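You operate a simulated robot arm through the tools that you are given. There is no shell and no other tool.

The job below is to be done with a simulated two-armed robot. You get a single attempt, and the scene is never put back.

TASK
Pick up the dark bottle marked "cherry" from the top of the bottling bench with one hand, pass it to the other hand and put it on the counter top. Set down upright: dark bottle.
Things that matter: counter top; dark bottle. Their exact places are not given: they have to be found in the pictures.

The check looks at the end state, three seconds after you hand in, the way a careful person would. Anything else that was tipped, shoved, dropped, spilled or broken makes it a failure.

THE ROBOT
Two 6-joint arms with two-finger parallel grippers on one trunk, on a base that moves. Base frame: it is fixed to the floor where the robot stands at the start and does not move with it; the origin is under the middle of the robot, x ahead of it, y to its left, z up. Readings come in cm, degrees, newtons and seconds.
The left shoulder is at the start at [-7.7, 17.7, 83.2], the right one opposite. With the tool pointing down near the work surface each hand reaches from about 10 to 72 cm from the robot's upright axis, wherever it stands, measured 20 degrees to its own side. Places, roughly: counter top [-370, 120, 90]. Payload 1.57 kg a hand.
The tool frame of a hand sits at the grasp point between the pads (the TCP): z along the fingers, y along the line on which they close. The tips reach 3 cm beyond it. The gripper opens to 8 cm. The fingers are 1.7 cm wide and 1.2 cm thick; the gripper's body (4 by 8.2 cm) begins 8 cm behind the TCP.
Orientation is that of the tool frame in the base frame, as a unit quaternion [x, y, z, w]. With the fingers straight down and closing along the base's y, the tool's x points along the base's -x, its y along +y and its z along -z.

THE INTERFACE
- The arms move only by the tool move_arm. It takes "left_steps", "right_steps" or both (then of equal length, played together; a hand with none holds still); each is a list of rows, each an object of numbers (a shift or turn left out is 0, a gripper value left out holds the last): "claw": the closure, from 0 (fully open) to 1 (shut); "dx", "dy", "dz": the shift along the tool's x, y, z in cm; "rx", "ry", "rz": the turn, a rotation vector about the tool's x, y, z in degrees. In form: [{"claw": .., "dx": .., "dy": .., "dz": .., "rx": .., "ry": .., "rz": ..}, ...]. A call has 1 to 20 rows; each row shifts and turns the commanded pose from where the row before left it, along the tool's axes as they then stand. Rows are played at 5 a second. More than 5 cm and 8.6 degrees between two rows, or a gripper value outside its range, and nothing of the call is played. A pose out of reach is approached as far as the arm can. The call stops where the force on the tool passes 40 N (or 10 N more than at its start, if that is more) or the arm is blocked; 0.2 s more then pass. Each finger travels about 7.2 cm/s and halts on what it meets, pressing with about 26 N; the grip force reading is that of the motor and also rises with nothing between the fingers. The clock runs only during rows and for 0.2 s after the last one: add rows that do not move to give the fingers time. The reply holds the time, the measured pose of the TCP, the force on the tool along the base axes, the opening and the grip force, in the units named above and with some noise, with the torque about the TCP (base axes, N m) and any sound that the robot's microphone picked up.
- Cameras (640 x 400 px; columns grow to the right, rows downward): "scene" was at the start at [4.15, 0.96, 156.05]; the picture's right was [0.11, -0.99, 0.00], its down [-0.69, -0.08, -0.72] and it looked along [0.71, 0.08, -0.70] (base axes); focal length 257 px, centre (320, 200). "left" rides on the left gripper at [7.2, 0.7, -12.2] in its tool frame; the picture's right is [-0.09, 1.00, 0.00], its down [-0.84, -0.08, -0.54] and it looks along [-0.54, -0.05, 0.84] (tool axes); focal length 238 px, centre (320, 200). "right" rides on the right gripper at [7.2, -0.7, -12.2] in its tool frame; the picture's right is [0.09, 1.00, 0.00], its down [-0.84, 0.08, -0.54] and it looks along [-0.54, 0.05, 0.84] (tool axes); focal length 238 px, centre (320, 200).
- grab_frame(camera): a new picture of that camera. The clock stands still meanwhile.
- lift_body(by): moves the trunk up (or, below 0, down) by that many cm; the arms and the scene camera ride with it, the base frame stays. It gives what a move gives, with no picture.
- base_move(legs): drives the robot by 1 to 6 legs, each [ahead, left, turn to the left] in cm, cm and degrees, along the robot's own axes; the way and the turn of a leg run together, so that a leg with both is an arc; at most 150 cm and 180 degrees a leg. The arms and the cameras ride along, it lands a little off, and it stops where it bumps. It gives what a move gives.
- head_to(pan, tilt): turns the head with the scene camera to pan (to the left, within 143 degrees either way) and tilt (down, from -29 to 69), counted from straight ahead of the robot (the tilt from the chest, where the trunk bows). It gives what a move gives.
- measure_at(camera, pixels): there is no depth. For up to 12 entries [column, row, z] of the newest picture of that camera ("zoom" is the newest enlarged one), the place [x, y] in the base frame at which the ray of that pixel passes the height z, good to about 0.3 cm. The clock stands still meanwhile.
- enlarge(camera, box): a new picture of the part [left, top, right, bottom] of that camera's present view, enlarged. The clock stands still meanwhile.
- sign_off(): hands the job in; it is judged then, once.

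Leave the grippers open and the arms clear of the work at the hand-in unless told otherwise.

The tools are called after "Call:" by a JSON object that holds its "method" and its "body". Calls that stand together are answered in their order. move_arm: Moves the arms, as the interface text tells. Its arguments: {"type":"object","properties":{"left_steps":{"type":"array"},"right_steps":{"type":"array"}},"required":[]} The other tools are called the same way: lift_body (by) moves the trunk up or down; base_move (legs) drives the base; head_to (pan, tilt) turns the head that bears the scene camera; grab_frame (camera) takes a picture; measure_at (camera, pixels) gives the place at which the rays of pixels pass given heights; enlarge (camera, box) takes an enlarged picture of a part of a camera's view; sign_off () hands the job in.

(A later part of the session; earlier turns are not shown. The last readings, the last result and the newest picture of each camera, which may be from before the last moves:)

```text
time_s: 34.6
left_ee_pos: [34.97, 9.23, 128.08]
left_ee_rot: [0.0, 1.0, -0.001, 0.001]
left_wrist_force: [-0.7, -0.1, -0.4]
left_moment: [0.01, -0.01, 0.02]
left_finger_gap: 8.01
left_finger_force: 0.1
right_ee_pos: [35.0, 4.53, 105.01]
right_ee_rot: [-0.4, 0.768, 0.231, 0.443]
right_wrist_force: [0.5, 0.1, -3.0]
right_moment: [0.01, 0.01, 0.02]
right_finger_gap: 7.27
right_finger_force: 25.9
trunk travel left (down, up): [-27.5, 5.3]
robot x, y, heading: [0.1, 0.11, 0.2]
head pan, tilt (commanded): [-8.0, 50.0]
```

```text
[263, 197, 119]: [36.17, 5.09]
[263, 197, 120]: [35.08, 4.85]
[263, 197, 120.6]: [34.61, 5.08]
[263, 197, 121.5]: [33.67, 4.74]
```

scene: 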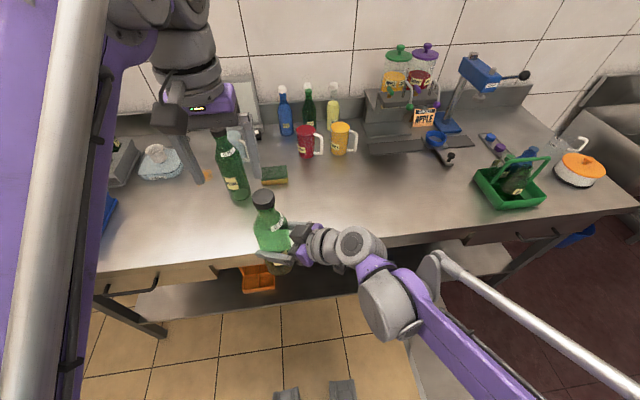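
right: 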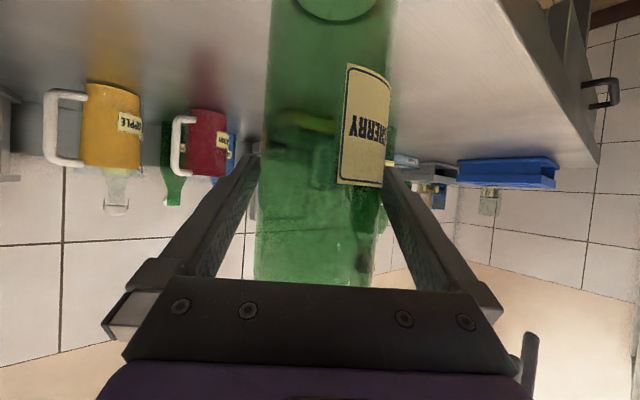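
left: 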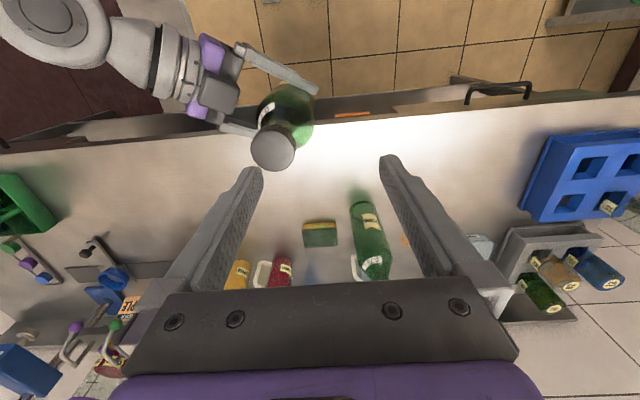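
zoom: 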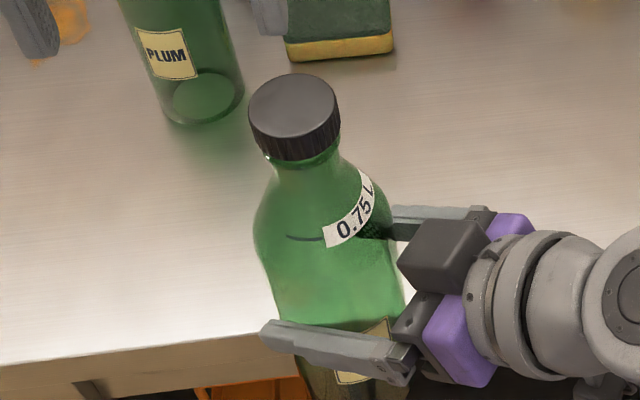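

The cap centre is at ≈(35.2,5.0) with its top at z≈120.2. I'll move the left hand over it (dy -4.3) and come down 3 cm so the tips are still just above the cap, then check.

Call:
{"method": "move_arm", "body": {"left_steps": [{"dx": -0.1, "dy": -1.45}, {"dx": -0.1, "dy": -1.45}, {"dx": 0, "dy": -1.4}, {"dz": 1.5}, {"dz": 1.5}, {}]}}

Call:
{"method": "grab_frame", "body": {"camera": "left"}}

Call:
{"method": "grab_frame", "body": {"camera": "scene"}}

```text
time_s: 36.0
left_ee_pos: [35.2, 5.13, 124.97]
left_ee_rot: [0.0, 1.0, 0.0, 0.001]
left_wrist_force: [-0.6, -0.4, -0.4]
left_moment: [0.01, -0.03, 0.02]
left_finger_gap: 7.99
left_finger_force: 0.1
right_ee_pos: [35.02, 4.41, 105.08]
right_ee_rot: [-0.399, 0.768, 0.231, 0.444]
right_wrist_force: [0.2, 0.9, -3.9]
right_moment: [-0.03, 0.05, -0.01]
right_finger_gap: 7.25
right_finger_force: 26.3
trunk travel left (down, up): [-27.5, 5.3]
robot x, y, heading: [-0.4, 0.01, -0.1]
head pan, tilt (commanded): [-8.0, 50.0]
```

```text
taken
```

left: 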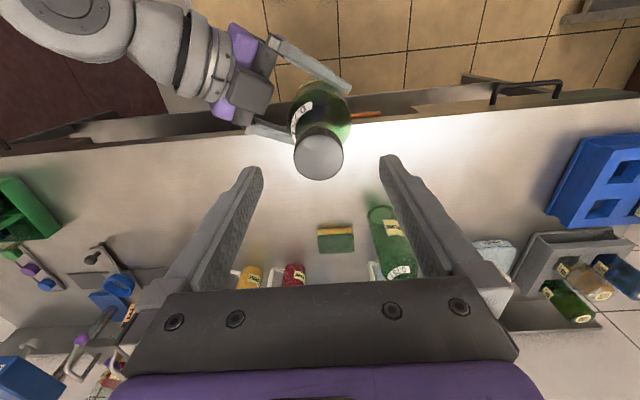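

```text
taken
```

scene: 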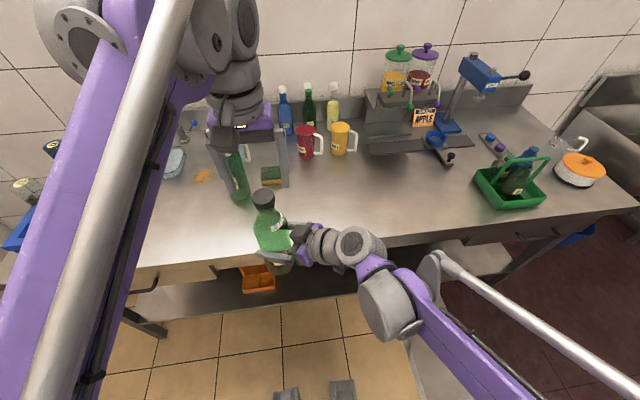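

The cap centre is at (319,157) against the expected axis pixel (319,160), so it is well centred. I'll descend 6.6 cm so the pads straddle the cap and neck.

Call:
{"method": "move_arm", "body": {"left_steps": [{"dz": 1.1}, {"dz": 1.1}, {"dz": 1.1}, {"dz": 1.1}, {"dz": 1.1}, {"dz": 1.1}, {}]}}

Call:
{"method": "grab_frame", "body": {"camera": "left"}}

Call:
{"method": "enlarge", "body": {"camera": "scene", "box": [200, 140, 360, 270]}}

Call:
{"method": "grab_frame", "body": {"camera": "right"}}

```text
time_s: 37.6
left_ee_pos: [35.11, 5.05, 118.51]
left_ee_rot: [0.0, 1.0, 0.0, 0.0]
left_wrist_force: [0.0, 0.1, 0.6]
left_moment: [-0.01, 0.0, -0.02]
left_finger_gap: 7.99
left_finger_force: 0.0
right_ee_pos: [35.07, 4.48, 104.96]
right_ee_rot: [-0.399, 0.768, 0.23, 0.444]
right_wrist_force: [0.0, 0.0, -4.1]
right_moment: [-0.04, 0.04, -0.01]
right_finger_gap: 7.26
right_finger_force: 26.0
trunk travel left (down, up): [-27.5, 5.3]
robot x, y, heading: [0.04, -0.4, 0.1]
head pan, tilt (commanded): [-8.0, 50.0]
```

```text
taken
```

left: 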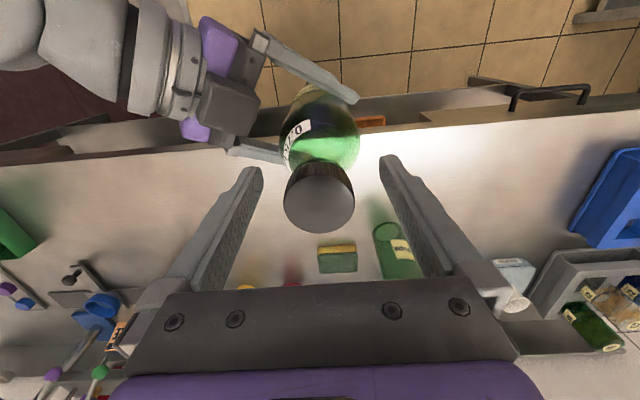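

```text
3.08 times, centred on (280, 205) of scene
```

zoom: 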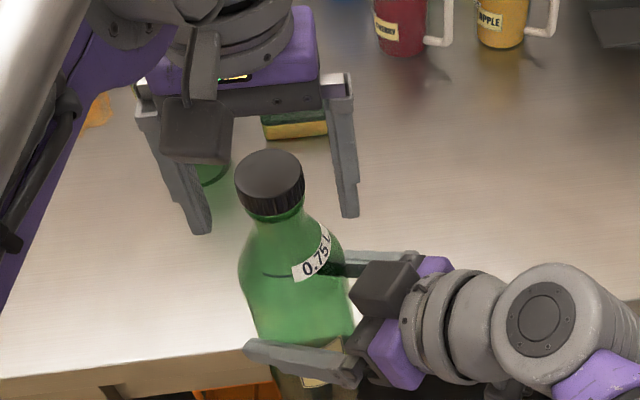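

```text
taken
```

right: 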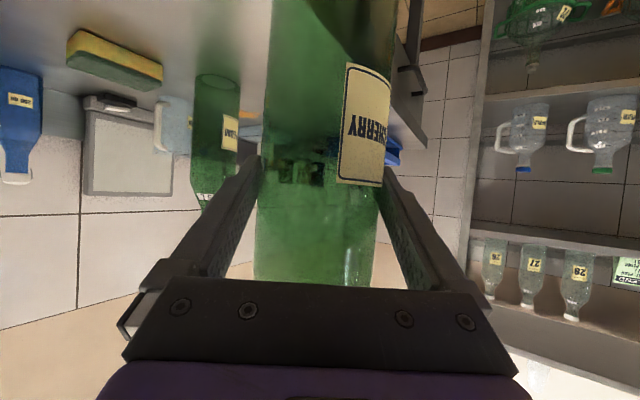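

The cap sits between the left fingers. In the left image its top centre is at (320,197), where I expected row ~208, so I'll measure the offset before closing.

Call:
{"method": "enlarge", "body": {"camera": "left", "box": [250, 120, 390, 260]}}

Call:
{"method": "measure_at", "body": {"camera": "left", "pixels": [[320, 197, 119], [320, 197, 120], [320, 197, 120.6]]}}

Call:
{"method": "measure_at", "body": {"camera": "scene", "pixels": [[263.5, 196, 119], [263.5, 196, 120], [263.5, 196, 120.6]]}}

```text
2.86 times, centred on (320, 190) of left
```

zoom: 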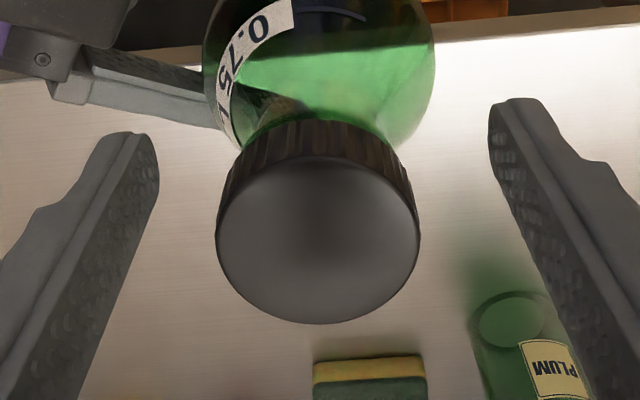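

```text
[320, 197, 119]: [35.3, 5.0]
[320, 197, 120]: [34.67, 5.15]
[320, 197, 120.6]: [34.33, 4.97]
```

```text
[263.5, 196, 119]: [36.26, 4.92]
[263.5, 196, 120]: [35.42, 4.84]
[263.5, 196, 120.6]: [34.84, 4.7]
```

The cap-top disc is actually centred at zoom (318,241), which is pixel row 204, so it is aligned within 0.2 cm. I'll raise the left hand 0.7 cm so the pads grip the cap squarely and the tips don't ride on the shoulder, then close gently.

Call:
{"method": "move_arm", "body": {"left_steps": [{"dz": -0.7}, {"claw": 0.1}, {"claw": 0.2}, {"claw": 0.3}, {"claw": 0.38}, {"claw": 0.44}, {"claw": 0.48}, {"claw": 0.51}, {"claw": 0.54}, {"claw": 0.57}, {"claw": 0.7}, {"claw": 0.85}, {}, {}]}}

Call:
{"method": "enlarge", "body": {"camera": "scene", "box": [200, 140, 360, 270]}}

Call:
{"method": "grab_frame", "body": {"camera": "left"}}

```text
time_s: 40.6
left_ee_pos: [35.15, 5.08, 119.2]
left_ee_rot: [0.0, 1.0, 0.0, 0.0]
left_wrist_force: [1.1, -4.6, -0.4]
left_moment: [-0.11, 0.05, 0.21]
left_finger_gap: 3.99
left_finger_force: 26.4
right_ee_pos: [34.99, 4.44, 104.99]
right_ee_rot: [-0.4, 0.768, 0.231, 0.444]
right_wrist_force: [-0.9, 4.4, -3.9]
right_moment: [-0.63, -0.06, -0.2]
right_finger_gap: 7.27
right_finger_force: 26.0
trunk travel left (down, up): [-27.5, 5.3]
robot x, y, heading: [0.08, -0.07, 0.1]
head pan, tilt (commanded): [-8.0, 50.0]
```

```text
3.08 times, centred on (280, 205) of scene
```

zoom: 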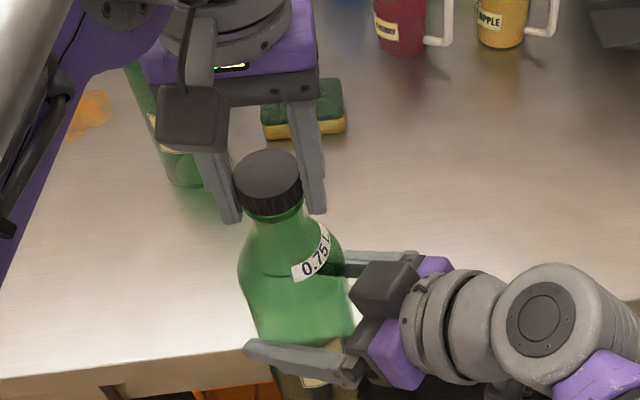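

```text
taken
```

left: 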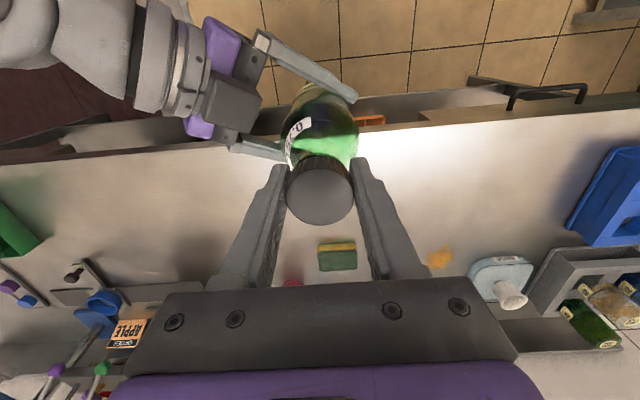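

The left hand holds the cap, gap 3.99 cm at 26 N, with both hands on the bottle. There is a mild sideways load of 4.6 N in y. I'll ease the left by -0.1 cm and then open the right gripper.

Call:
{"method": "move_arm", "body": {"left_steps": [{"dy": -0.1}, {}, {}]}}

```text
time_s: 41.4
left_ee_pos: [35.32, 5.14, 119.09]
left_ee_rot: [0.0, 1.0, 0.0, -0.001]
left_wrist_force: [1.2, 2.9, -0.8]
left_moment: [0.06, -0.02, 0.33]
left_finger_gap: 3.97
left_finger_force: 26.3
right_ee_pos: [35.0, 4.4, 105.07]
right_ee_rot: [-0.399, 0.769, 0.231, 0.443]
right_wrist_force: [-1.3, -1.6, -3.6]
right_moment: [0.25, -0.18, -0.32]
right_finger_gap: 7.26
right_finger_force: 25.9
trunk travel left (down, up): [-27.5, 5.3]
robot x, y, heading: [0.17, 0.16, 0.1]
head pan, tilt (commanded): [-8.0, 50.0]
```

The side load is now small and reversed, about 2.9 N. I'll open the right gripper gradually.

Call:
{"method": "move_arm", "body": {"right_steps": [{"claw": 0.08}, {"claw": 0.06}, {"claw": 0.03}, {"claw": 0.0}, {}, {}, {}]}}

Call:
{"method": "enlarge", "body": {"camera": "scene", "box": [200, 140, 360, 270]}}

Call:
{"method": "grab_frame", "body": {"camera": "right"}}

```text
time_s: 43.0
left_ee_pos: [35.2, 4.9, 119.09]
left_ee_rot: [0.001, 1.0, -0.001, 0.0]
left_wrist_force: [-0.3, 0.8, -3.6]
left_moment: [-0.01, 0.0, 0.02]
left_finger_gap: 3.84
left_finger_force: 26.0
right_ee_pos: [35.1, 4.54, 105.09]
right_ee_rot: [-0.4, 0.769, 0.23, 0.443]
right_wrist_force: [0.0, 0.7, -0.1]
right_moment: [0.03, -0.04, -0.01]
right_finger_gap: 8.0
right_finger_force: 0.1
trunk travel left (down, up): [-27.5, 5.3]
robot x, y, heading: [0.29, -0.08, -0.0]
head pan, tilt (commanded): [-8.0, 50.0]
```

```text
3.08 times, centred on (280, 205) of scene
```

zoom: 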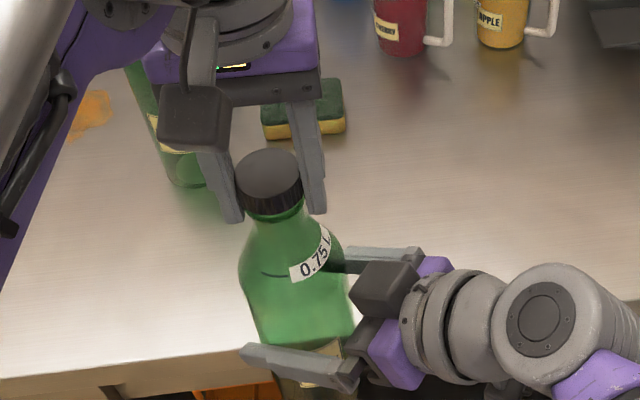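

```text
taken
```

right: 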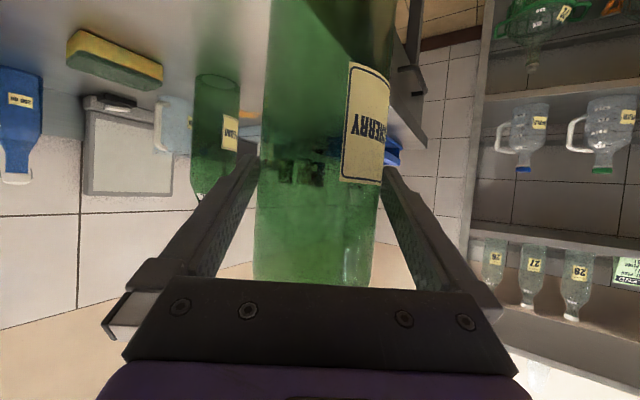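

The left hand now carries the full weight (3.6 N) and the right is open at 8.0 cm. I'll withdraw the right hand 12 cm straight back along its tool axis.

Call:
{"method": "move_arm", "body": {"right_steps": [{"dz": -0.6}, {"dz": -0.6}, {"dz": -0.8}, {"dz": -1}, {"dz": -1}, {"dz": -1}, {"dz": -1}, {"dz": -1.5}, {"dz": -1.5}, {"dz": -1.5}, {"dz": -1.5}, {}]}}

Call:
{"method": "grab_frame", "body": {"camera": "scene"}}

Call:
{"method": "grab_frame", "body": {"camera": "right"}}

```text
time_s: 45.6
left_ee_pos: [35.24, 4.87, 119.15]
left_ee_rot: [-0.001, 1.0, 0.0, 0.0]
left_wrist_force: [0.0, -0.4, -4.4]
left_moment: [0.02, -0.01, -0.02]
left_finger_gap: 3.82
left_finger_force: 26.1
right_ee_pos: [28.92, -4.22, 111.12]
right_ee_rot: [-0.4, 0.768, 0.231, 0.444]
right_wrist_force: [0.5, -0.2, -0.1]
right_moment: [0.02, 0.03, -0.02]
right_finger_gap: 8.01
right_finger_force: 0.0
trunk travel left (down, up): [-27.5, 5.3]
robot x, y, heading: [-0.25, 0.25, -0.2]
head pan, tilt (commanded): [-8.0, 50.0]
```

```text
taken
```

scene: 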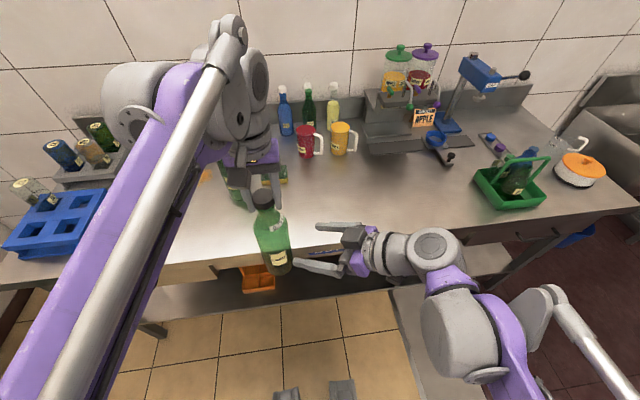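

```text
taken
```

right: 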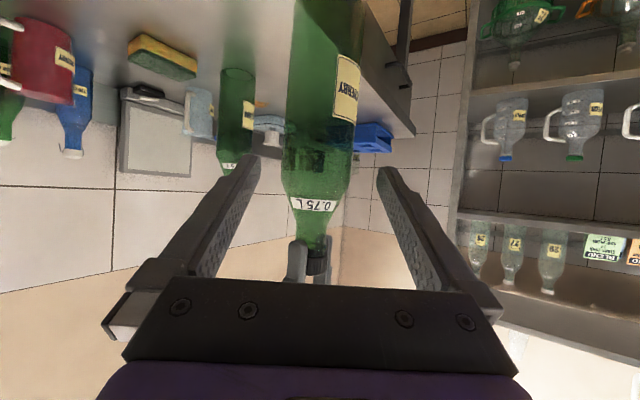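

The bottle hangs upright from the left hand and the handover is done. Next I'll move the right hand 12 cm further right, and bring the bottle a bit up, left and back so it clears the bench edge before driving.

Call:
{"method": "move_arm", "body": {"right_steps": [{"dx": 0.376, "dy": -0.525, "dz": -1.05}, {"dx": 0.376, "dy": -0.525, "dz": -1.05}, {"dx": 0.376, "dy": -0.525, "dz": -1.05}, {"dx": 0.376, "dy": -0.525, "dz": -1.05}, {"dx": 0.376, "dy": -0.525, "dz": -1.05}, {"dx": 0.376, "dy": -0.525, "dz": -1.05}, {"dx": 0.376, "dy": -0.525, "dz": -1.05}, {"dx": 0.376, "dy": -0.525, "dz": -1.05}, {"dx": 0.376, "dy": -0.525, "dz": -1.05}, {"dx": 0.376, "dy": -0.525, "dz": -1.05}, {}], "left_steps": [{"dz": -0.4}, {"dz": -0.4, "dx": 0.4}, {"dz": -0.4, "dx": 0.5, "dy": 0.7}, {"dz": -0.4, "dx": 0.5, "dy": 1}, {"dz": -0.4, "dx": 0.5, "dy": 1}, {"dz": -0.4, "dx": 0.5, "dy": 1}, {"dz": -0.4, "dx": 0.5, "dy": 1}, {"dz": -0.4, "dx": 0.5, "dy": 1}, {"dz": -0.4, "dx": 0.5, "dy": 1}, {"dz": -0.4, "dx": 0.4, "dy": 1}, {}]}}

Call:
{"method": "grab_frame", "body": {"camera": "scene"}}

Call:
{"method": "grab_frame", "body": {"camera": "left"}}

```text
time_s: 48.0
left_ee_pos: [30.89, 12.67, 123.14]
left_ee_rot: [0.0, 1.0, 0.0, 0.0]
left_wrist_force: [-0.4, -0.1, -4.5]
left_moment: [0.01, 0.03, -0.01]
left_finger_gap: 3.81
left_finger_force: 25.8
right_ee_pos: [27.04, -15.96, 113.11]
right_ee_rot: [-0.4, 0.768, 0.231, 0.444]
right_wrist_force: [1.0, 0.1, 0.8]
right_moment: [0.0, -0.01, 0.04]
right_finger_gap: 8.01
right_finger_force: 0.0
trunk travel left (down, up): [-27.5, 5.3]
robot x, y, heading: [-0.45, -0.05, -0.1]
head pan, tilt (commanded): [-8.0, 50.0]
```

```text
taken
```

scene: 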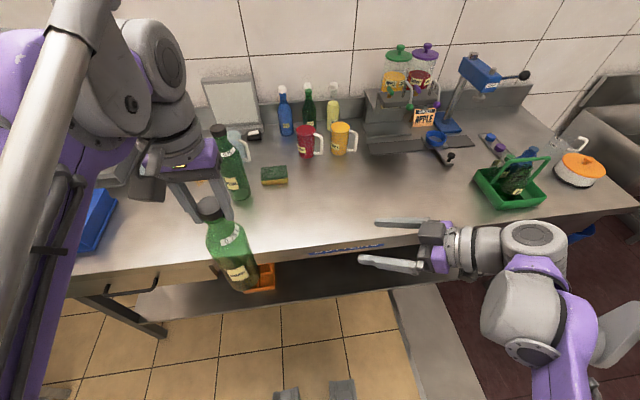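

```text
taken
```

left: 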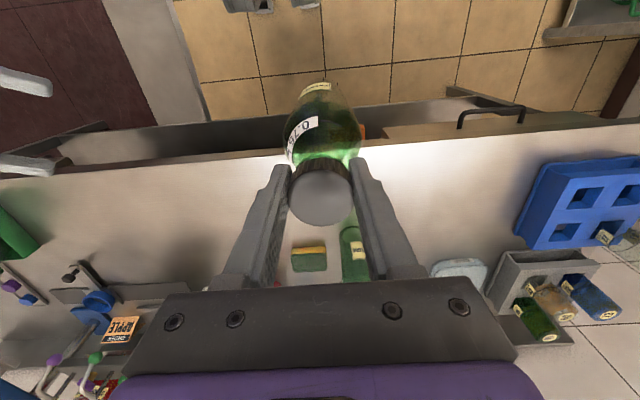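

The bottle is secure, upright and clear of the bench. Before driving I'll check the space behind and to the left, including the nearest table corner.

Call:
{"method": "head_to", "body": {"pan": -143, "tilt": 45}}

Call:
{"method": "grab_frame", "body": {"camera": "scene"}}

Call:
{"method": "head_to", "body": {"pan": 143, "tilt": 45}}

Call:
{"method": "grab_frame", "body": {"camera": "scene"}}

Call:
{"method": "measure_at", "body": {"camera": "scene", "pixels": [[60, 200, 0], [200, 200, 0], [320, 300, 0], [400, 200, 20]]}}

Call:
{"method": "head_to", "body": {"pan": 85, "tilt": 50}}

Call:
{"method": "grab_frame", "body": {"camera": "scene"}}

```text
time_s: 50.2
left_ee_pos: [30.83, 12.79, 123.1]
left_ee_rot: [0.0, 1.0, 0.0, 0.0]
left_wrist_force: [0.6, 0.4, -4.2]
left_moment: [-0.02, 0.01, 0.0]
left_finger_gap: 3.79
left_finger_force: 26.0
right_ee_pos: [26.95, -16.05, 113.07]
right_ee_rot: [-0.4, 0.768, 0.231, 0.444]
right_wrist_force: [0.0, -0.1, 0.7]
right_moment: [0.0, 0.0, -0.03]
right_finger_gap: 8.0
right_finger_force: 0.1
trunk travel left (down, up): [-27.5, 5.3]
robot x, y, heading: [-0.08, 0.22, 0.0]
head pan, tilt (commanded): [-143.0, 45.0]
```

```text
taken
```

scene: 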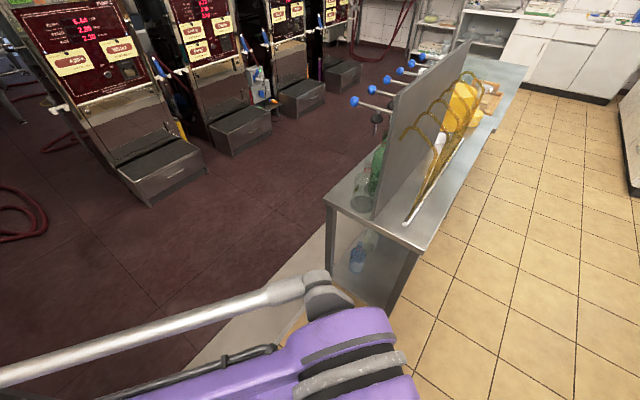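

```text
time_s: 54.1
left_ee_pos: [30.82, 12.74, 123.1]
left_ee_rot: [0.0, 1.0, -0.001, -0.001]
left_wrist_force: [-0.1, 0.6, -3.6]
left_moment: [-0.02, 0.05, -0.01]
left_finger_gap: 3.73
left_finger_force: 26.2
right_ee_pos: [27.11, -16.12, 113.07]
right_ee_rot: [-0.399, 0.768, 0.231, 0.444]
right_wrist_force: [-0.6, -0.3, 0.2]
right_moment: [-0.01, -0.01, -0.01]
right_finger_gap: 8.01
right_finger_force: 0.1
trunk travel left (down, up): [-27.5, 5.3]
robot x, y, heading: [0.01, -0.11, -0.1]
head pan, tilt (commanded): [143.0, 45.0]
```

```text
taken
```

scene: 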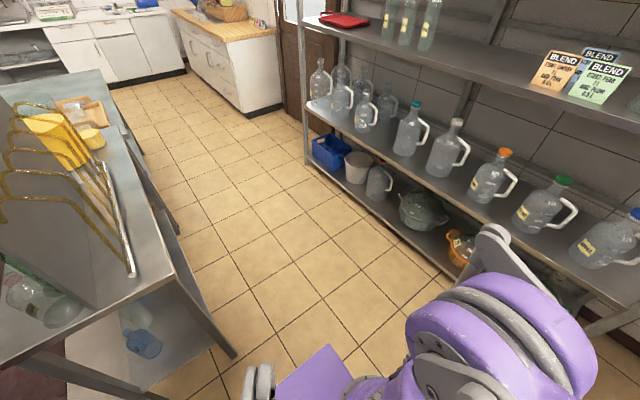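

```text
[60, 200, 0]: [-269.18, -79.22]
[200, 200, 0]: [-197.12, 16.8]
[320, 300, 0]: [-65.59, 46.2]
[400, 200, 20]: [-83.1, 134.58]
```

```text
time_s: 55.4
left_ee_pos: [30.88, 12.78, 123.12]
left_ee_rot: [0.0, 1.0, 0.0, 0.0]
left_wrist_force: [0.4, -0.4, -4.8]
left_moment: [0.0, 0.02, 0.02]
left_finger_gap: 3.72
left_finger_force: 25.5
right_ee_pos: [27.08, -16.11, 113.13]
right_ee_rot: [-0.399, 0.769, 0.23, 0.443]
right_wrist_force: [-0.2, -0.8, 0.2]
right_moment: [0.01, -0.01, 0.0]
right_finger_gap: 7.99
right_finger_force: 0.0
trunk travel left (down, up): [-27.5, 5.3]
robot x, y, heading: [0.33, -0.15, -0.2]
head pan, tilt (commanded): [85.0, 50.0]
```

```text
taken
```

scene: 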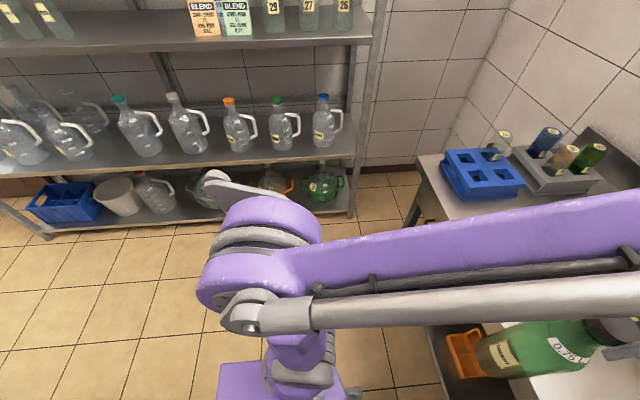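

I notice the left gap reading creeping down (3.84 → 3.72), so I want to check the bottle isn't slipping before I drive.

Call:
{"method": "enlarge", "body": {"camera": "left", "box": [250, 120, 390, 260]}}

Call:
{"method": "grab_frame", "body": {"camera": "left"}}

Call:
{"method": "grab_frame", "body": {"camera": "right"}}

```text
2.86 times, centred on (320, 190) of left
```

zoom: 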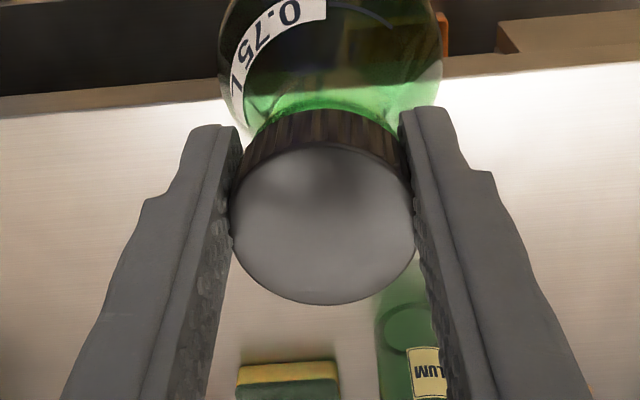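

```text
taken
```

left: 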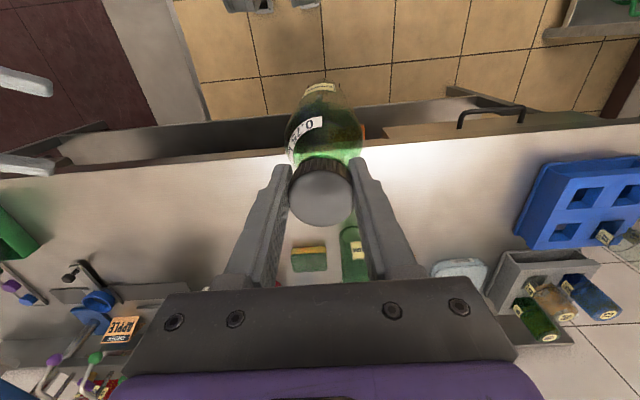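

```text
taken
```

right: 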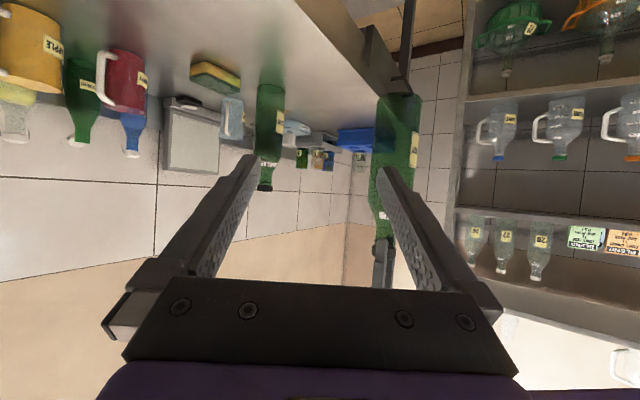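

The cap is at the same place in the left image, so I see no slip. I'll wait 2 s to see whether the gap keeps changing.

Call:
{"method": "move_arm", "body": {"left_steps": [{"claw": 1}, {}, {}, {}, {}, {}, {}, {}, {}, {}]}}

Call:
{"method": "enlarge", "body": {"camera": "left", "box": [250, 120, 390, 260]}}

```text
time_s: 57.6
left_ee_pos: [30.92, 12.69, 123.1]
left_ee_rot: [0.0, 1.0, 0.0, 0.0]
left_wrist_force: [0.5, 1.2, -4.2]
left_moment: [-0.03, 0.04, -0.01]
left_finger_gap: 3.67
left_finger_force: 26.0
right_ee_pos: [27.02, -16.08, 113.13]
right_ee_rot: [-0.4, 0.768, 0.23, 0.444]
right_wrist_force: [0.7, -0.5, 0.1]
right_moment: [-0.02, -0.02, 0.0]
right_finger_gap: 8.02
right_finger_force: 0.0
trunk travel left (down, up): [-27.5, 5.3]
robot x, y, heading: [0.13, -0.24, 0.3]
head pan, tilt (commanded): [85.0, 50.0]
```

```text
2.86 times, centred on (320, 190) of left
```

zoom: 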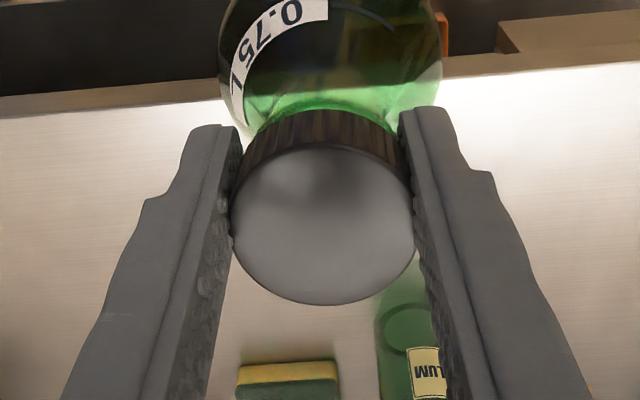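

The gap is slowly shrinking (3.72 → 3.67), though the picture is unchanged. I'll look at the grip from the scene camera to see how the cap sits between the pads.

Call:
{"method": "head_to", "body": {"pan": 20, "tilt": 48}}

Call:
{"method": "grab_frame", "body": {"camera": "scene"}}

Call:
{"method": "enlarge", "body": {"camera": "scene", "box": [270, 140, 390, 240]}}

```text
time_s: 58.9
left_ee_pos: [30.81, 12.72, 123.15]
left_ee_rot: [0.0, 1.0, 0.0, 0.0]
left_wrist_force: [0.2, 0.8, -4.1]
left_moment: [-0.01, 0.05, 0.02]
left_finger_gap: 3.69
left_finger_force: 26.3
right_ee_pos: [27.07, -16.05, 113.07]
right_ee_rot: [-0.4, 0.768, 0.231, 0.443]
right_wrist_force: [0.1, -0.1, -0.4]
right_moment: [0.01, -0.02, 0.01]
right_finger_gap: 8.01
right_finger_force: 0.1
trunk travel left (down, up): [-27.5, 5.3]
robot x, y, heading: [0.04, -0.41, -0.1]
head pan, tilt (commanded): [20.0, 48.0]
```

```text
taken
```

scene: 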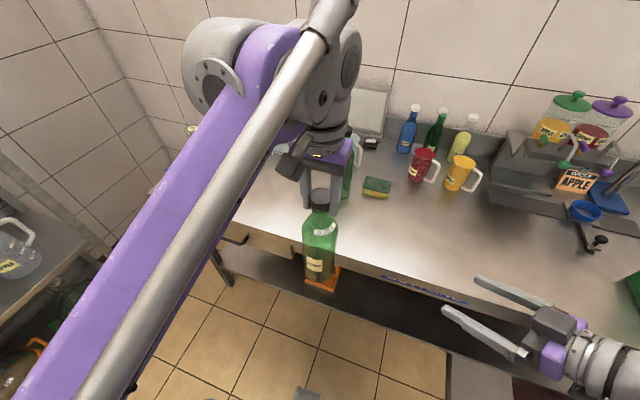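

```text
4.00 times, centred on (330, 190) of scene
```

zoom: 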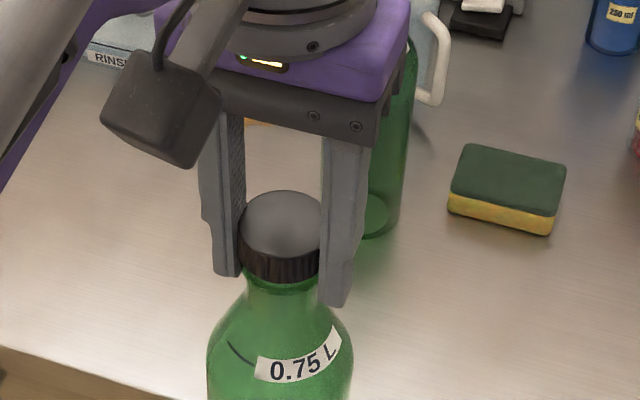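

Call:
{"method": "measure_at", "body": {"camera": "zoom", "pixels": [[282, 222, 124.1], [282, 222, 123.6], [282, 222, 124.6], [227, 275, 120.1], [335, 305, 120.1], [345, 140, 131], [225, 115, 131]]}}

Call:
{"method": "measure_at", "body": {"camera": "left", "pixels": [[320.5, 198.5, 124.1], [320.5, 198.5, 123.6], [320.5, 198.5, 124.6]]}}

```text
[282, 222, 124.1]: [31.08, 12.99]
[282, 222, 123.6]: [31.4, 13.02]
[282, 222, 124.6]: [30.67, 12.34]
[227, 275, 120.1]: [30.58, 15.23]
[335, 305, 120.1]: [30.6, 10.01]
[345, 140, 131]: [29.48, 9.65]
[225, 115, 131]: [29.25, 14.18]
```

```text
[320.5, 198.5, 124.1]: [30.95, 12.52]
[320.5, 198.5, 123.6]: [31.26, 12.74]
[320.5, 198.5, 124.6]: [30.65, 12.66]
```

Both cameras put the cap at (31.0,12.7,124.1), centred and exactly where it was gripped, so there is no slip. Now I'll measure the aisle walls properly before driving.

Call:
{"method": "head_to", "body": {"pan": 140, "tilt": 35}}

Call:
{"method": "grab_frame", "body": {"camera": "scene"}}

```text
time_s: 60.9
left_ee_pos: [30.8, 12.69, 123.27]
left_ee_rot: [0.0, 1.0, 0.0, -0.001]
left_wrist_force: [0.9, -0.1, -4.6]
left_moment: [-0.03, 0.03, 0.0]
left_finger_gap: 3.66
left_finger_force: 26.1
right_ee_pos: [26.99, -16.06, 113.01]
right_ee_rot: [-0.399, 0.768, 0.23, 0.444]
right_wrist_force: [-0.1, -0.5, -0.6]
right_moment: [0.01, 0.01, 0.0]
right_finger_gap: 8.01
right_finger_force: 0.2
trunk travel left (down, up): [-27.5, 5.3]
robot x, y, heading: [-0.01, 0.24, -0.1]
head pan, tilt (commanded): [140.0, 35.0]
```

```text
taken
```

scene: 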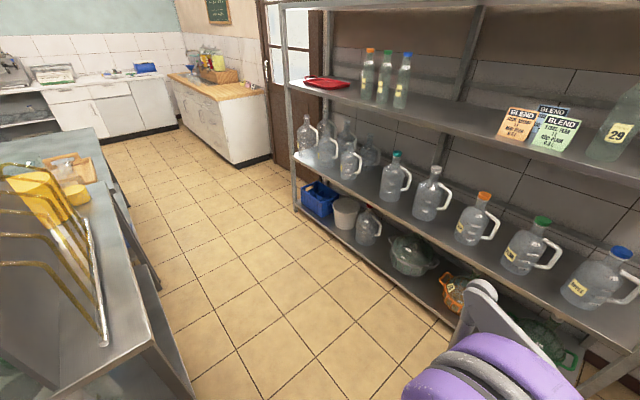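

Call:
{"method": "measure_at", "body": {"camera": "scene", "pixels": [[298, 214, 0], [298, 210, 10], [450, 325, 10], [450, 325, 0], [192, 398, 0], [160, 290, 0], [93, 130, 88], [153, 362, 88], [238, 166, 0], [232, 105, 88], [480, 285, 100], [500, 340, 100]]}}

```text
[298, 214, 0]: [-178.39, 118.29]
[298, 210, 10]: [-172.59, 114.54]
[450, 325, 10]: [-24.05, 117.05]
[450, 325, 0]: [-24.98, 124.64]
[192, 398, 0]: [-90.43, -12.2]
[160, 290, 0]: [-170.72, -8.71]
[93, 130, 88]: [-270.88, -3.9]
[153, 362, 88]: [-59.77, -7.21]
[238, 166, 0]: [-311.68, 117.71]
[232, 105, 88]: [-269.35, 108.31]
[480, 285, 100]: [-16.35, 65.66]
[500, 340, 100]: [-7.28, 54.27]
```

The aisle runs from y≈-5 (table edge) to y≈116 (shelf front), with its centre at y≈56. First leg: 10 cm back and 55 cm left, then I'll check the grip.

Call:
{"method": "base_move", "body": {"legs": [[-10, 55, 0]]}}

Call:
{"method": "grab_frame", "body": {"camera": "scene"}}

Call:
{"method": "grab_frame", "body": {"camera": "left"}}

```text
time_s: 66.3
left_ee_pos: [21.05, 67.77, 123.13]
left_ee_rot: [0.001, 1.0, 0.0, 0.0]
left_wrist_force: [-0.1, -0.3, -3.6]
left_moment: [-0.02, 0.02, 0.0]
left_finger_gap: 3.66
left_finger_force: 25.8
right_ee_pos: [17.04, 39.0, 113.13]
right_ee_rot: [-0.399, 0.769, 0.23, 0.443]
right_wrist_force: [0.2, 0.1, 0.7]
right_moment: [-0.01, -0.02, 0.01]
right_finger_gap: 7.97
right_finger_force: 0.1
trunk travel left (down, up): [-27.5, 5.3]
robot x, y, heading: [-9.71, 54.89, -0.2]
head pan, tilt (commanded): [140.0, 35.0]
```

```text
taken
```

scene: 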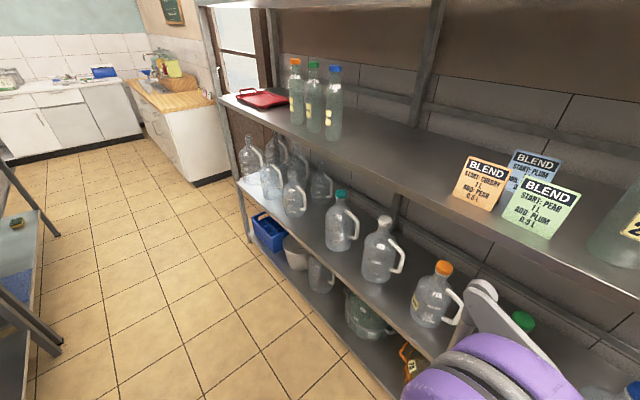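

```text
taken
```

left: 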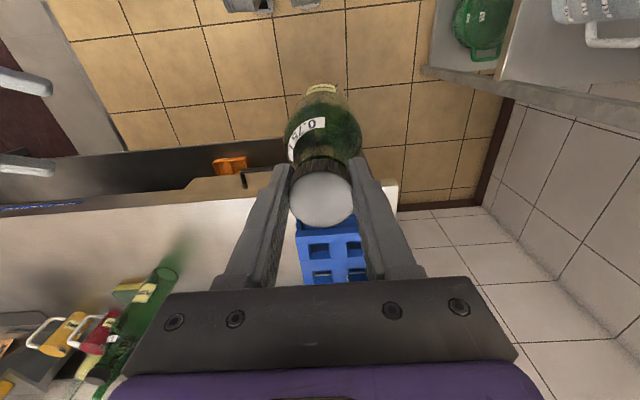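

The grip is steady and the aisle is clear. I'll reverse 150 cm and then another 145 cm along the aisle.

Call:
{"method": "base_move", "body": {"legs": [[-150, 0, 0]]}}

Call:
{"method": "grab_frame", "body": {"camera": "scene"}}

Call:
{"method": "measure_at", "body": {"camera": "scene", "pixels": [[320, 200, 0], [200, 200, 0], [100, 200, 0]]}}

```text
time_s: 73.6
left_ee_pos: [-128.1, 67.47, 123.13]
left_ee_rot: [-0.006, 1.0, 0.0, 0.0]
left_wrist_force: [-0.7, -0.1, -3.0]
left_moment: [0.02, 0.02, 0.04]
left_finger_gap: 3.65
left_finger_force: 26.0
right_ee_pos: [-131.52, 38.74, 113.04]
right_ee_rot: [-0.404, 0.767, 0.232, 0.442]
right_wrist_force: [0.0, -0.7, -0.1]
right_moment: [-0.02, 0.01, -0.03]
right_finger_gap: 7.99
right_finger_force: 0.1
trunk travel left (down, up): [-27.5, 5.3]
robot x, y, heading: [-158.69, 54.6, 0.8]
head pan, tilt (commanded): [140.0, 35.0]
```

```text
taken
```

scene: 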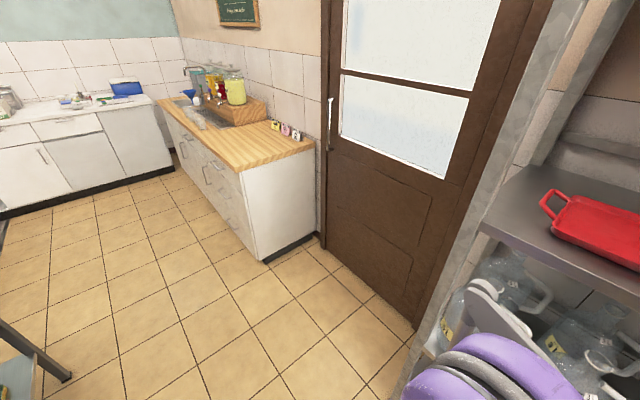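

```text
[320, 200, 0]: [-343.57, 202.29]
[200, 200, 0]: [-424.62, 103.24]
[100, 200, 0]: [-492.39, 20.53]
```

Now I can see the counter much better. I'll measure its corners at several heights.

Call:
{"method": "measure_at", "body": {"camera": "scene", "pixels": [[240, 171, 80], [240, 171, 85], [240, 171, 90], [314, 146, 80], [314, 146, 85], [314, 146, 90], [262, 262, 0], [315, 236, 0], [156, 103, 85], [195, 150, 85], [230, 150, 85], [270, 148, 85]]}}

Call:
{"method": "enlarge", "body": {"camera": "scene", "box": [140, 60, 330, 190]}}

```text
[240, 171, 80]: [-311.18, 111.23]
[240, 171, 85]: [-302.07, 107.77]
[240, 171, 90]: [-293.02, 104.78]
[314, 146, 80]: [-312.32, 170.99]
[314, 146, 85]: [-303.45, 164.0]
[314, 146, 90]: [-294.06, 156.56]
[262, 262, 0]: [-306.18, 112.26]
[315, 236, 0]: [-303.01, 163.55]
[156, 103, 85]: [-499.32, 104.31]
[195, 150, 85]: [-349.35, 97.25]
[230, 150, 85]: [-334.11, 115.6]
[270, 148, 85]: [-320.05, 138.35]
```

```text
3.08 times, centred on (235, 125) of scene
```

zoom: 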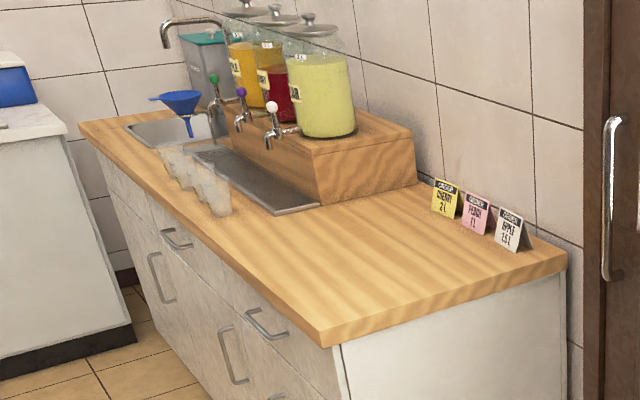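

The counter top comes out at z≈85, with its near end at x≈-302, front edge at y≈107 and back at y≈164. The near end has clear wood between the drip tray and the three cards. I'll set the bottle down near (-322,124). Next I'll reverse ~149 cm to about (-308,50) and then turn left to face the counter.

Call:
{"method": "base_move", "body": {"legs": [[-149, -2.5, 0], [0, 0, 89.2]]}}

Call:
{"method": "head_to", "body": {"pan": 0, "tilt": 40}}

Call:
{"method": "grab_frame", "body": {"camera": "scene"}}

Call:
{"method": "grab_frame", "body": {"camera": "left"}}

```text
time_s: 84.9
left_ee_pos: [-321.5, 80.11, 123.05]
left_ee_rot: [0.709, -0.705, 0.0, -0.001]
left_wrist_force: [0.3, -0.1, -4.3]
left_moment: [-0.02, 0.05, 0.01]
left_finger_gap: 3.61
left_finger_force: 25.8
right_ee_pos: [-292.74, 76.48, 113.09]
right_ee_rot: [0.827, -0.258, -0.477, -0.149]
right_wrist_force: [1.0, 0.3, -0.2]
right_moment: [0.06, -0.04, -0.03]
right_finger_gap: 8.01
right_finger_force: 0.1
trunk travel left (down, up): [-27.5, 5.3]
robot x, y, heading: [-308.81, 48.97, 90.2]
head pan, tilt (commanded): [140.0, 35.0]
```

```text
time_s: 87.1
left_ee_pos: [-321.51, 80.08, 123.06]
left_ee_rot: [0.709, -0.705, 0.0, 0.0]
left_wrist_force: [-0.2, 0.0, -3.5]
left_moment: [-0.01, 0.03, 0.01]
left_finger_gap: 3.63
left_finger_force: 25.5
right_ee_pos: [-292.8, 76.37, 113.03]
right_ee_rot: [0.827, -0.257, -0.478, -0.149]
right_wrist_force: [-0.9, -0.6, -0.5]
right_moment: [-0.03, -0.04, 0.03]
right_finger_gap: 7.98
right_finger_force: 0.1
trunk travel left (down, up): [-27.5, 5.3]
robot x, y, heading: [-308.23, 49.44, 90.4]
head pan, tilt (commanded): [0.0, 40.0]
```

```text
taken
```

scene: 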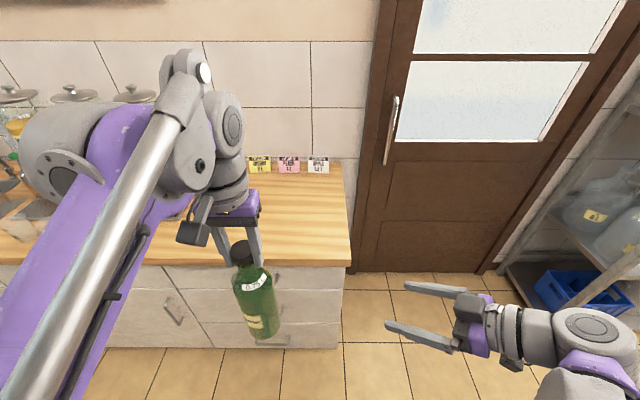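

```text
taken
```

left: 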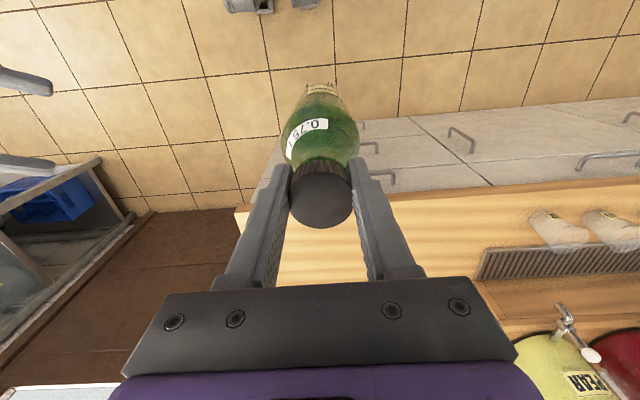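

The robot now faces the counter at heading 90°. I'll triangulate the counter's front-right corner (scene (347,264), left (236,207)) to pin down its height, and measure the cards and cups.

Call:
{"method": "enlarge", "body": {"camera": "scene", "box": [230, 140, 390, 290]}}

Call:
{"method": "enlarge", "body": {"camera": "left", "box": [200, 160, 300, 260]}}

Call:
{"method": "measure_at", "body": {"camera": "scene", "pixels": [[348, 262, 82], [348, 262, 85], [348, 262, 88], [348, 262, 91], [340, 163, 85], [260, 173, 85], [318, 174, 85], [300, 264, 85]]}}

Call:
{"method": "measure_at", "body": {"camera": "left", "pixels": [[236, 207, 82], [236, 207, 85], [236, 207, 88], [236, 207, 91], [500, 190, 85], [548, 240, 85], [480, 275, 85], [320, 240, 85]]}}

```text
2.67 times, centred on (310, 215) of scene
```

zoom: 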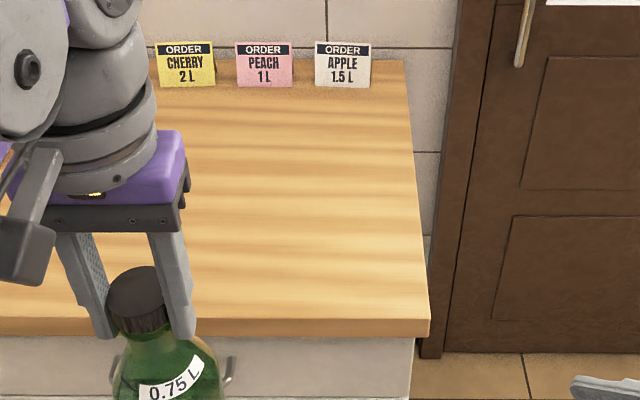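

```text
4.00 times, centred on (250, 210) of left
```

zoom: 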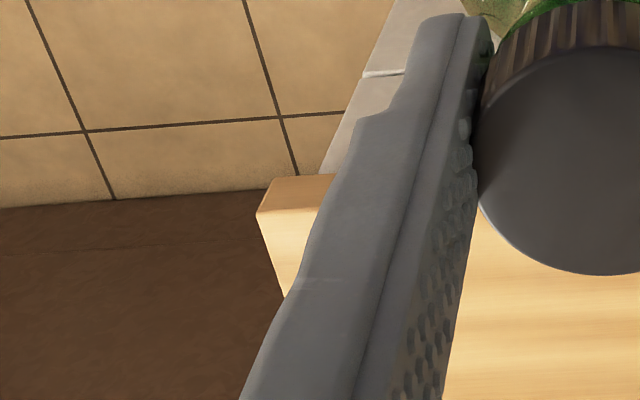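

```text
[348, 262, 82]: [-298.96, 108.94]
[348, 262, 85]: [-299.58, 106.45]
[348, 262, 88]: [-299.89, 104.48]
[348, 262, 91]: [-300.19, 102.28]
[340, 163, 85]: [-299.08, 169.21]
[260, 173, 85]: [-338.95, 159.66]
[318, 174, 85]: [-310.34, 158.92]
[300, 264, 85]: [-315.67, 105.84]
```

```text
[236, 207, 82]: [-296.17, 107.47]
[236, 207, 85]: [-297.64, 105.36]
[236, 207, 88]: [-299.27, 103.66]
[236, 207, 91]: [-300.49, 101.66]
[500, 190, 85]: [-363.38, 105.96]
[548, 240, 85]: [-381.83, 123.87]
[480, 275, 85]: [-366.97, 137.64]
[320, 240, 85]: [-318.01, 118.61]
```

I'll refine using the top-surface corner: scene px (351.2,260) and left px (234,213.2).

Call:
{"method": "measure_at", "body": {"camera": "scene", "pixels": [[351.2, 260, 82], [351.2, 260, 85], [351.2, 260, 88], [351.2, 260, 91]]}}

Call:
{"method": "measure_at", "body": {"camera": "left", "pixels": [[234, 213.2, 82], [234, 213.2, 85], [234, 213.2, 88], [234, 213.2, 91]]}}

```text
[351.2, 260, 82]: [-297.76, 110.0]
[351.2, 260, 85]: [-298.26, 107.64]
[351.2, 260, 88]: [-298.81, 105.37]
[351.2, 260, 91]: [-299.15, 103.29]
```

```text
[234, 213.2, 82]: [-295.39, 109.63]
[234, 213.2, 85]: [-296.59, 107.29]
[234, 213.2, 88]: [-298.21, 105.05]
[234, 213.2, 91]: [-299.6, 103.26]
```

The rays cross at about z≈89–90, which matches the task's rough value. I'll confirm the exact height by contact. Nothing obstructs the approach and the bottle base is at z≈98.6, so I'll drive 26 cm ahead.

Call:
{"method": "base_move", "body": {"legs": [[26, 0, 0]]}}

Call:
{"method": "grab_frame", "body": {"camera": "scene"}}

Call:
{"method": "grab_frame", "body": {"camera": "left"}}

Call:
{"method": "grab_frame", "body": {"camera": "right"}}

```text
time_s: 89.0
left_ee_pos: [-321.71, 105.82, 123.04]
left_ee_rot: [0.71, -0.704, -0.001, 0.001]
left_wrist_force: [0.2, -1.2, -4.4]
left_moment: [-0.05, -0.01, -0.01]
left_finger_gap: 3.63
left_finger_force: 25.9
right_ee_pos: [-293.02, 102.3, 113.04]
right_ee_rot: [0.827, -0.256, -0.478, -0.148]
right_wrist_force: [0.2, -0.2, -0.7]
right_moment: [0.02, -0.01, 0.03]
right_finger_gap: 8.01
right_finger_force: 0.1
trunk travel left (down, up): [-27.5, 5.3]
robot x, y, heading: [-309.34, 75.07, 90.5]
head pan, tilt (commanded): [0.0, 40.0]
```

```text
taken
```

scene: 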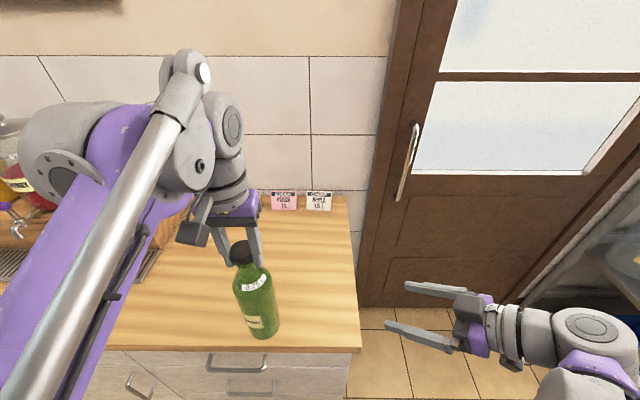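

```text
taken
```

left: 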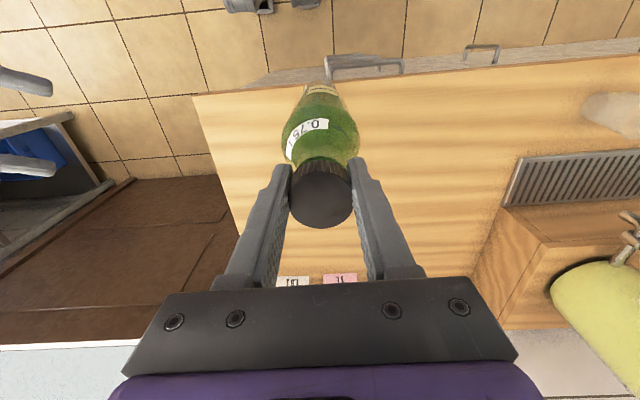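

```text
taken
```

right: 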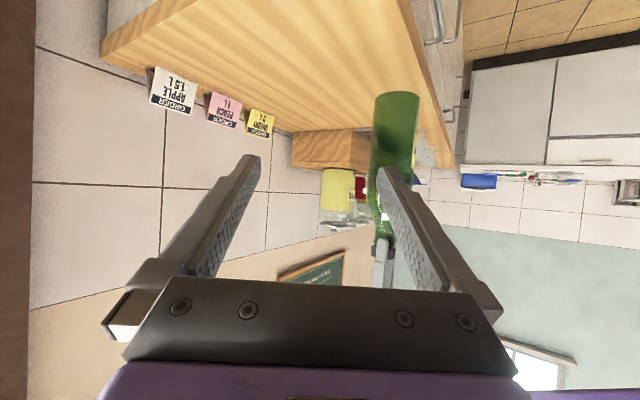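

The area around the target is clear. I'll triangulate the counter's front-right corner again from this closer place (scene ≈(360,348), left ≈(193,95)).

Call:
{"method": "enlarge", "body": {"camera": "scene", "box": [320, 310, 400, 390]}}

Call:
{"method": "enlarge", "body": {"camera": "left", "box": [160, 60, 240, 140]}}

```text
5.00 times, centred on (360, 350) of scene
```

zoom: 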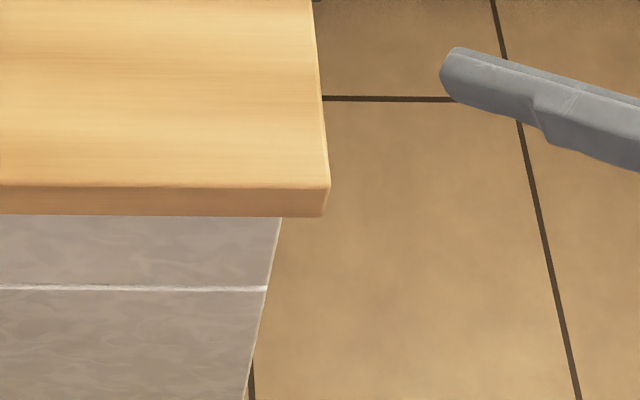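

```text
5.00 times, centred on (200, 100) of left
```

zoom: 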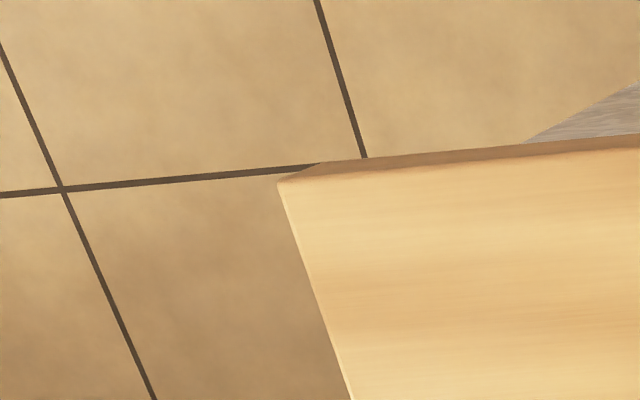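

Call:
{"method": "measure_at", "body": {"camera": "scene", "pixels": [[362, 347.6, 82], [362, 347.6, 85], [362, 347.6, 88], [362, 347.6, 91], [362, 347.6, 94]]}}

Call:
{"method": "measure_at", "body": {"camera": "left", "pixels": [[191.6, 96.8, 82], [191.6, 96.8, 85], [191.6, 96.8, 88], [191.6, 96.8, 91], [191.6, 96.8, 94], [320, 180, 88], [340, 278, 88], [292, 280, 88], [515, 190, 88]]}}

```text
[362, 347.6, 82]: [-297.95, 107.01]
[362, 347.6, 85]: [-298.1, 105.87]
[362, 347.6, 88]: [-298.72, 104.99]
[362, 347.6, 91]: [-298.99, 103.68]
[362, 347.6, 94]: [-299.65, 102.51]
```

```text
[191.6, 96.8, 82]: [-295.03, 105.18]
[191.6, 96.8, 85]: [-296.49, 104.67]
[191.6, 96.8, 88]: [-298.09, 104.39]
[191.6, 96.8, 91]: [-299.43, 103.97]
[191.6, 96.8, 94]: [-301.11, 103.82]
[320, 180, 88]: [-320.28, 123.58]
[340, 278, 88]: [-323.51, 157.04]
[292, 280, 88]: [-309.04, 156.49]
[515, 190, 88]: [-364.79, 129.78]
```

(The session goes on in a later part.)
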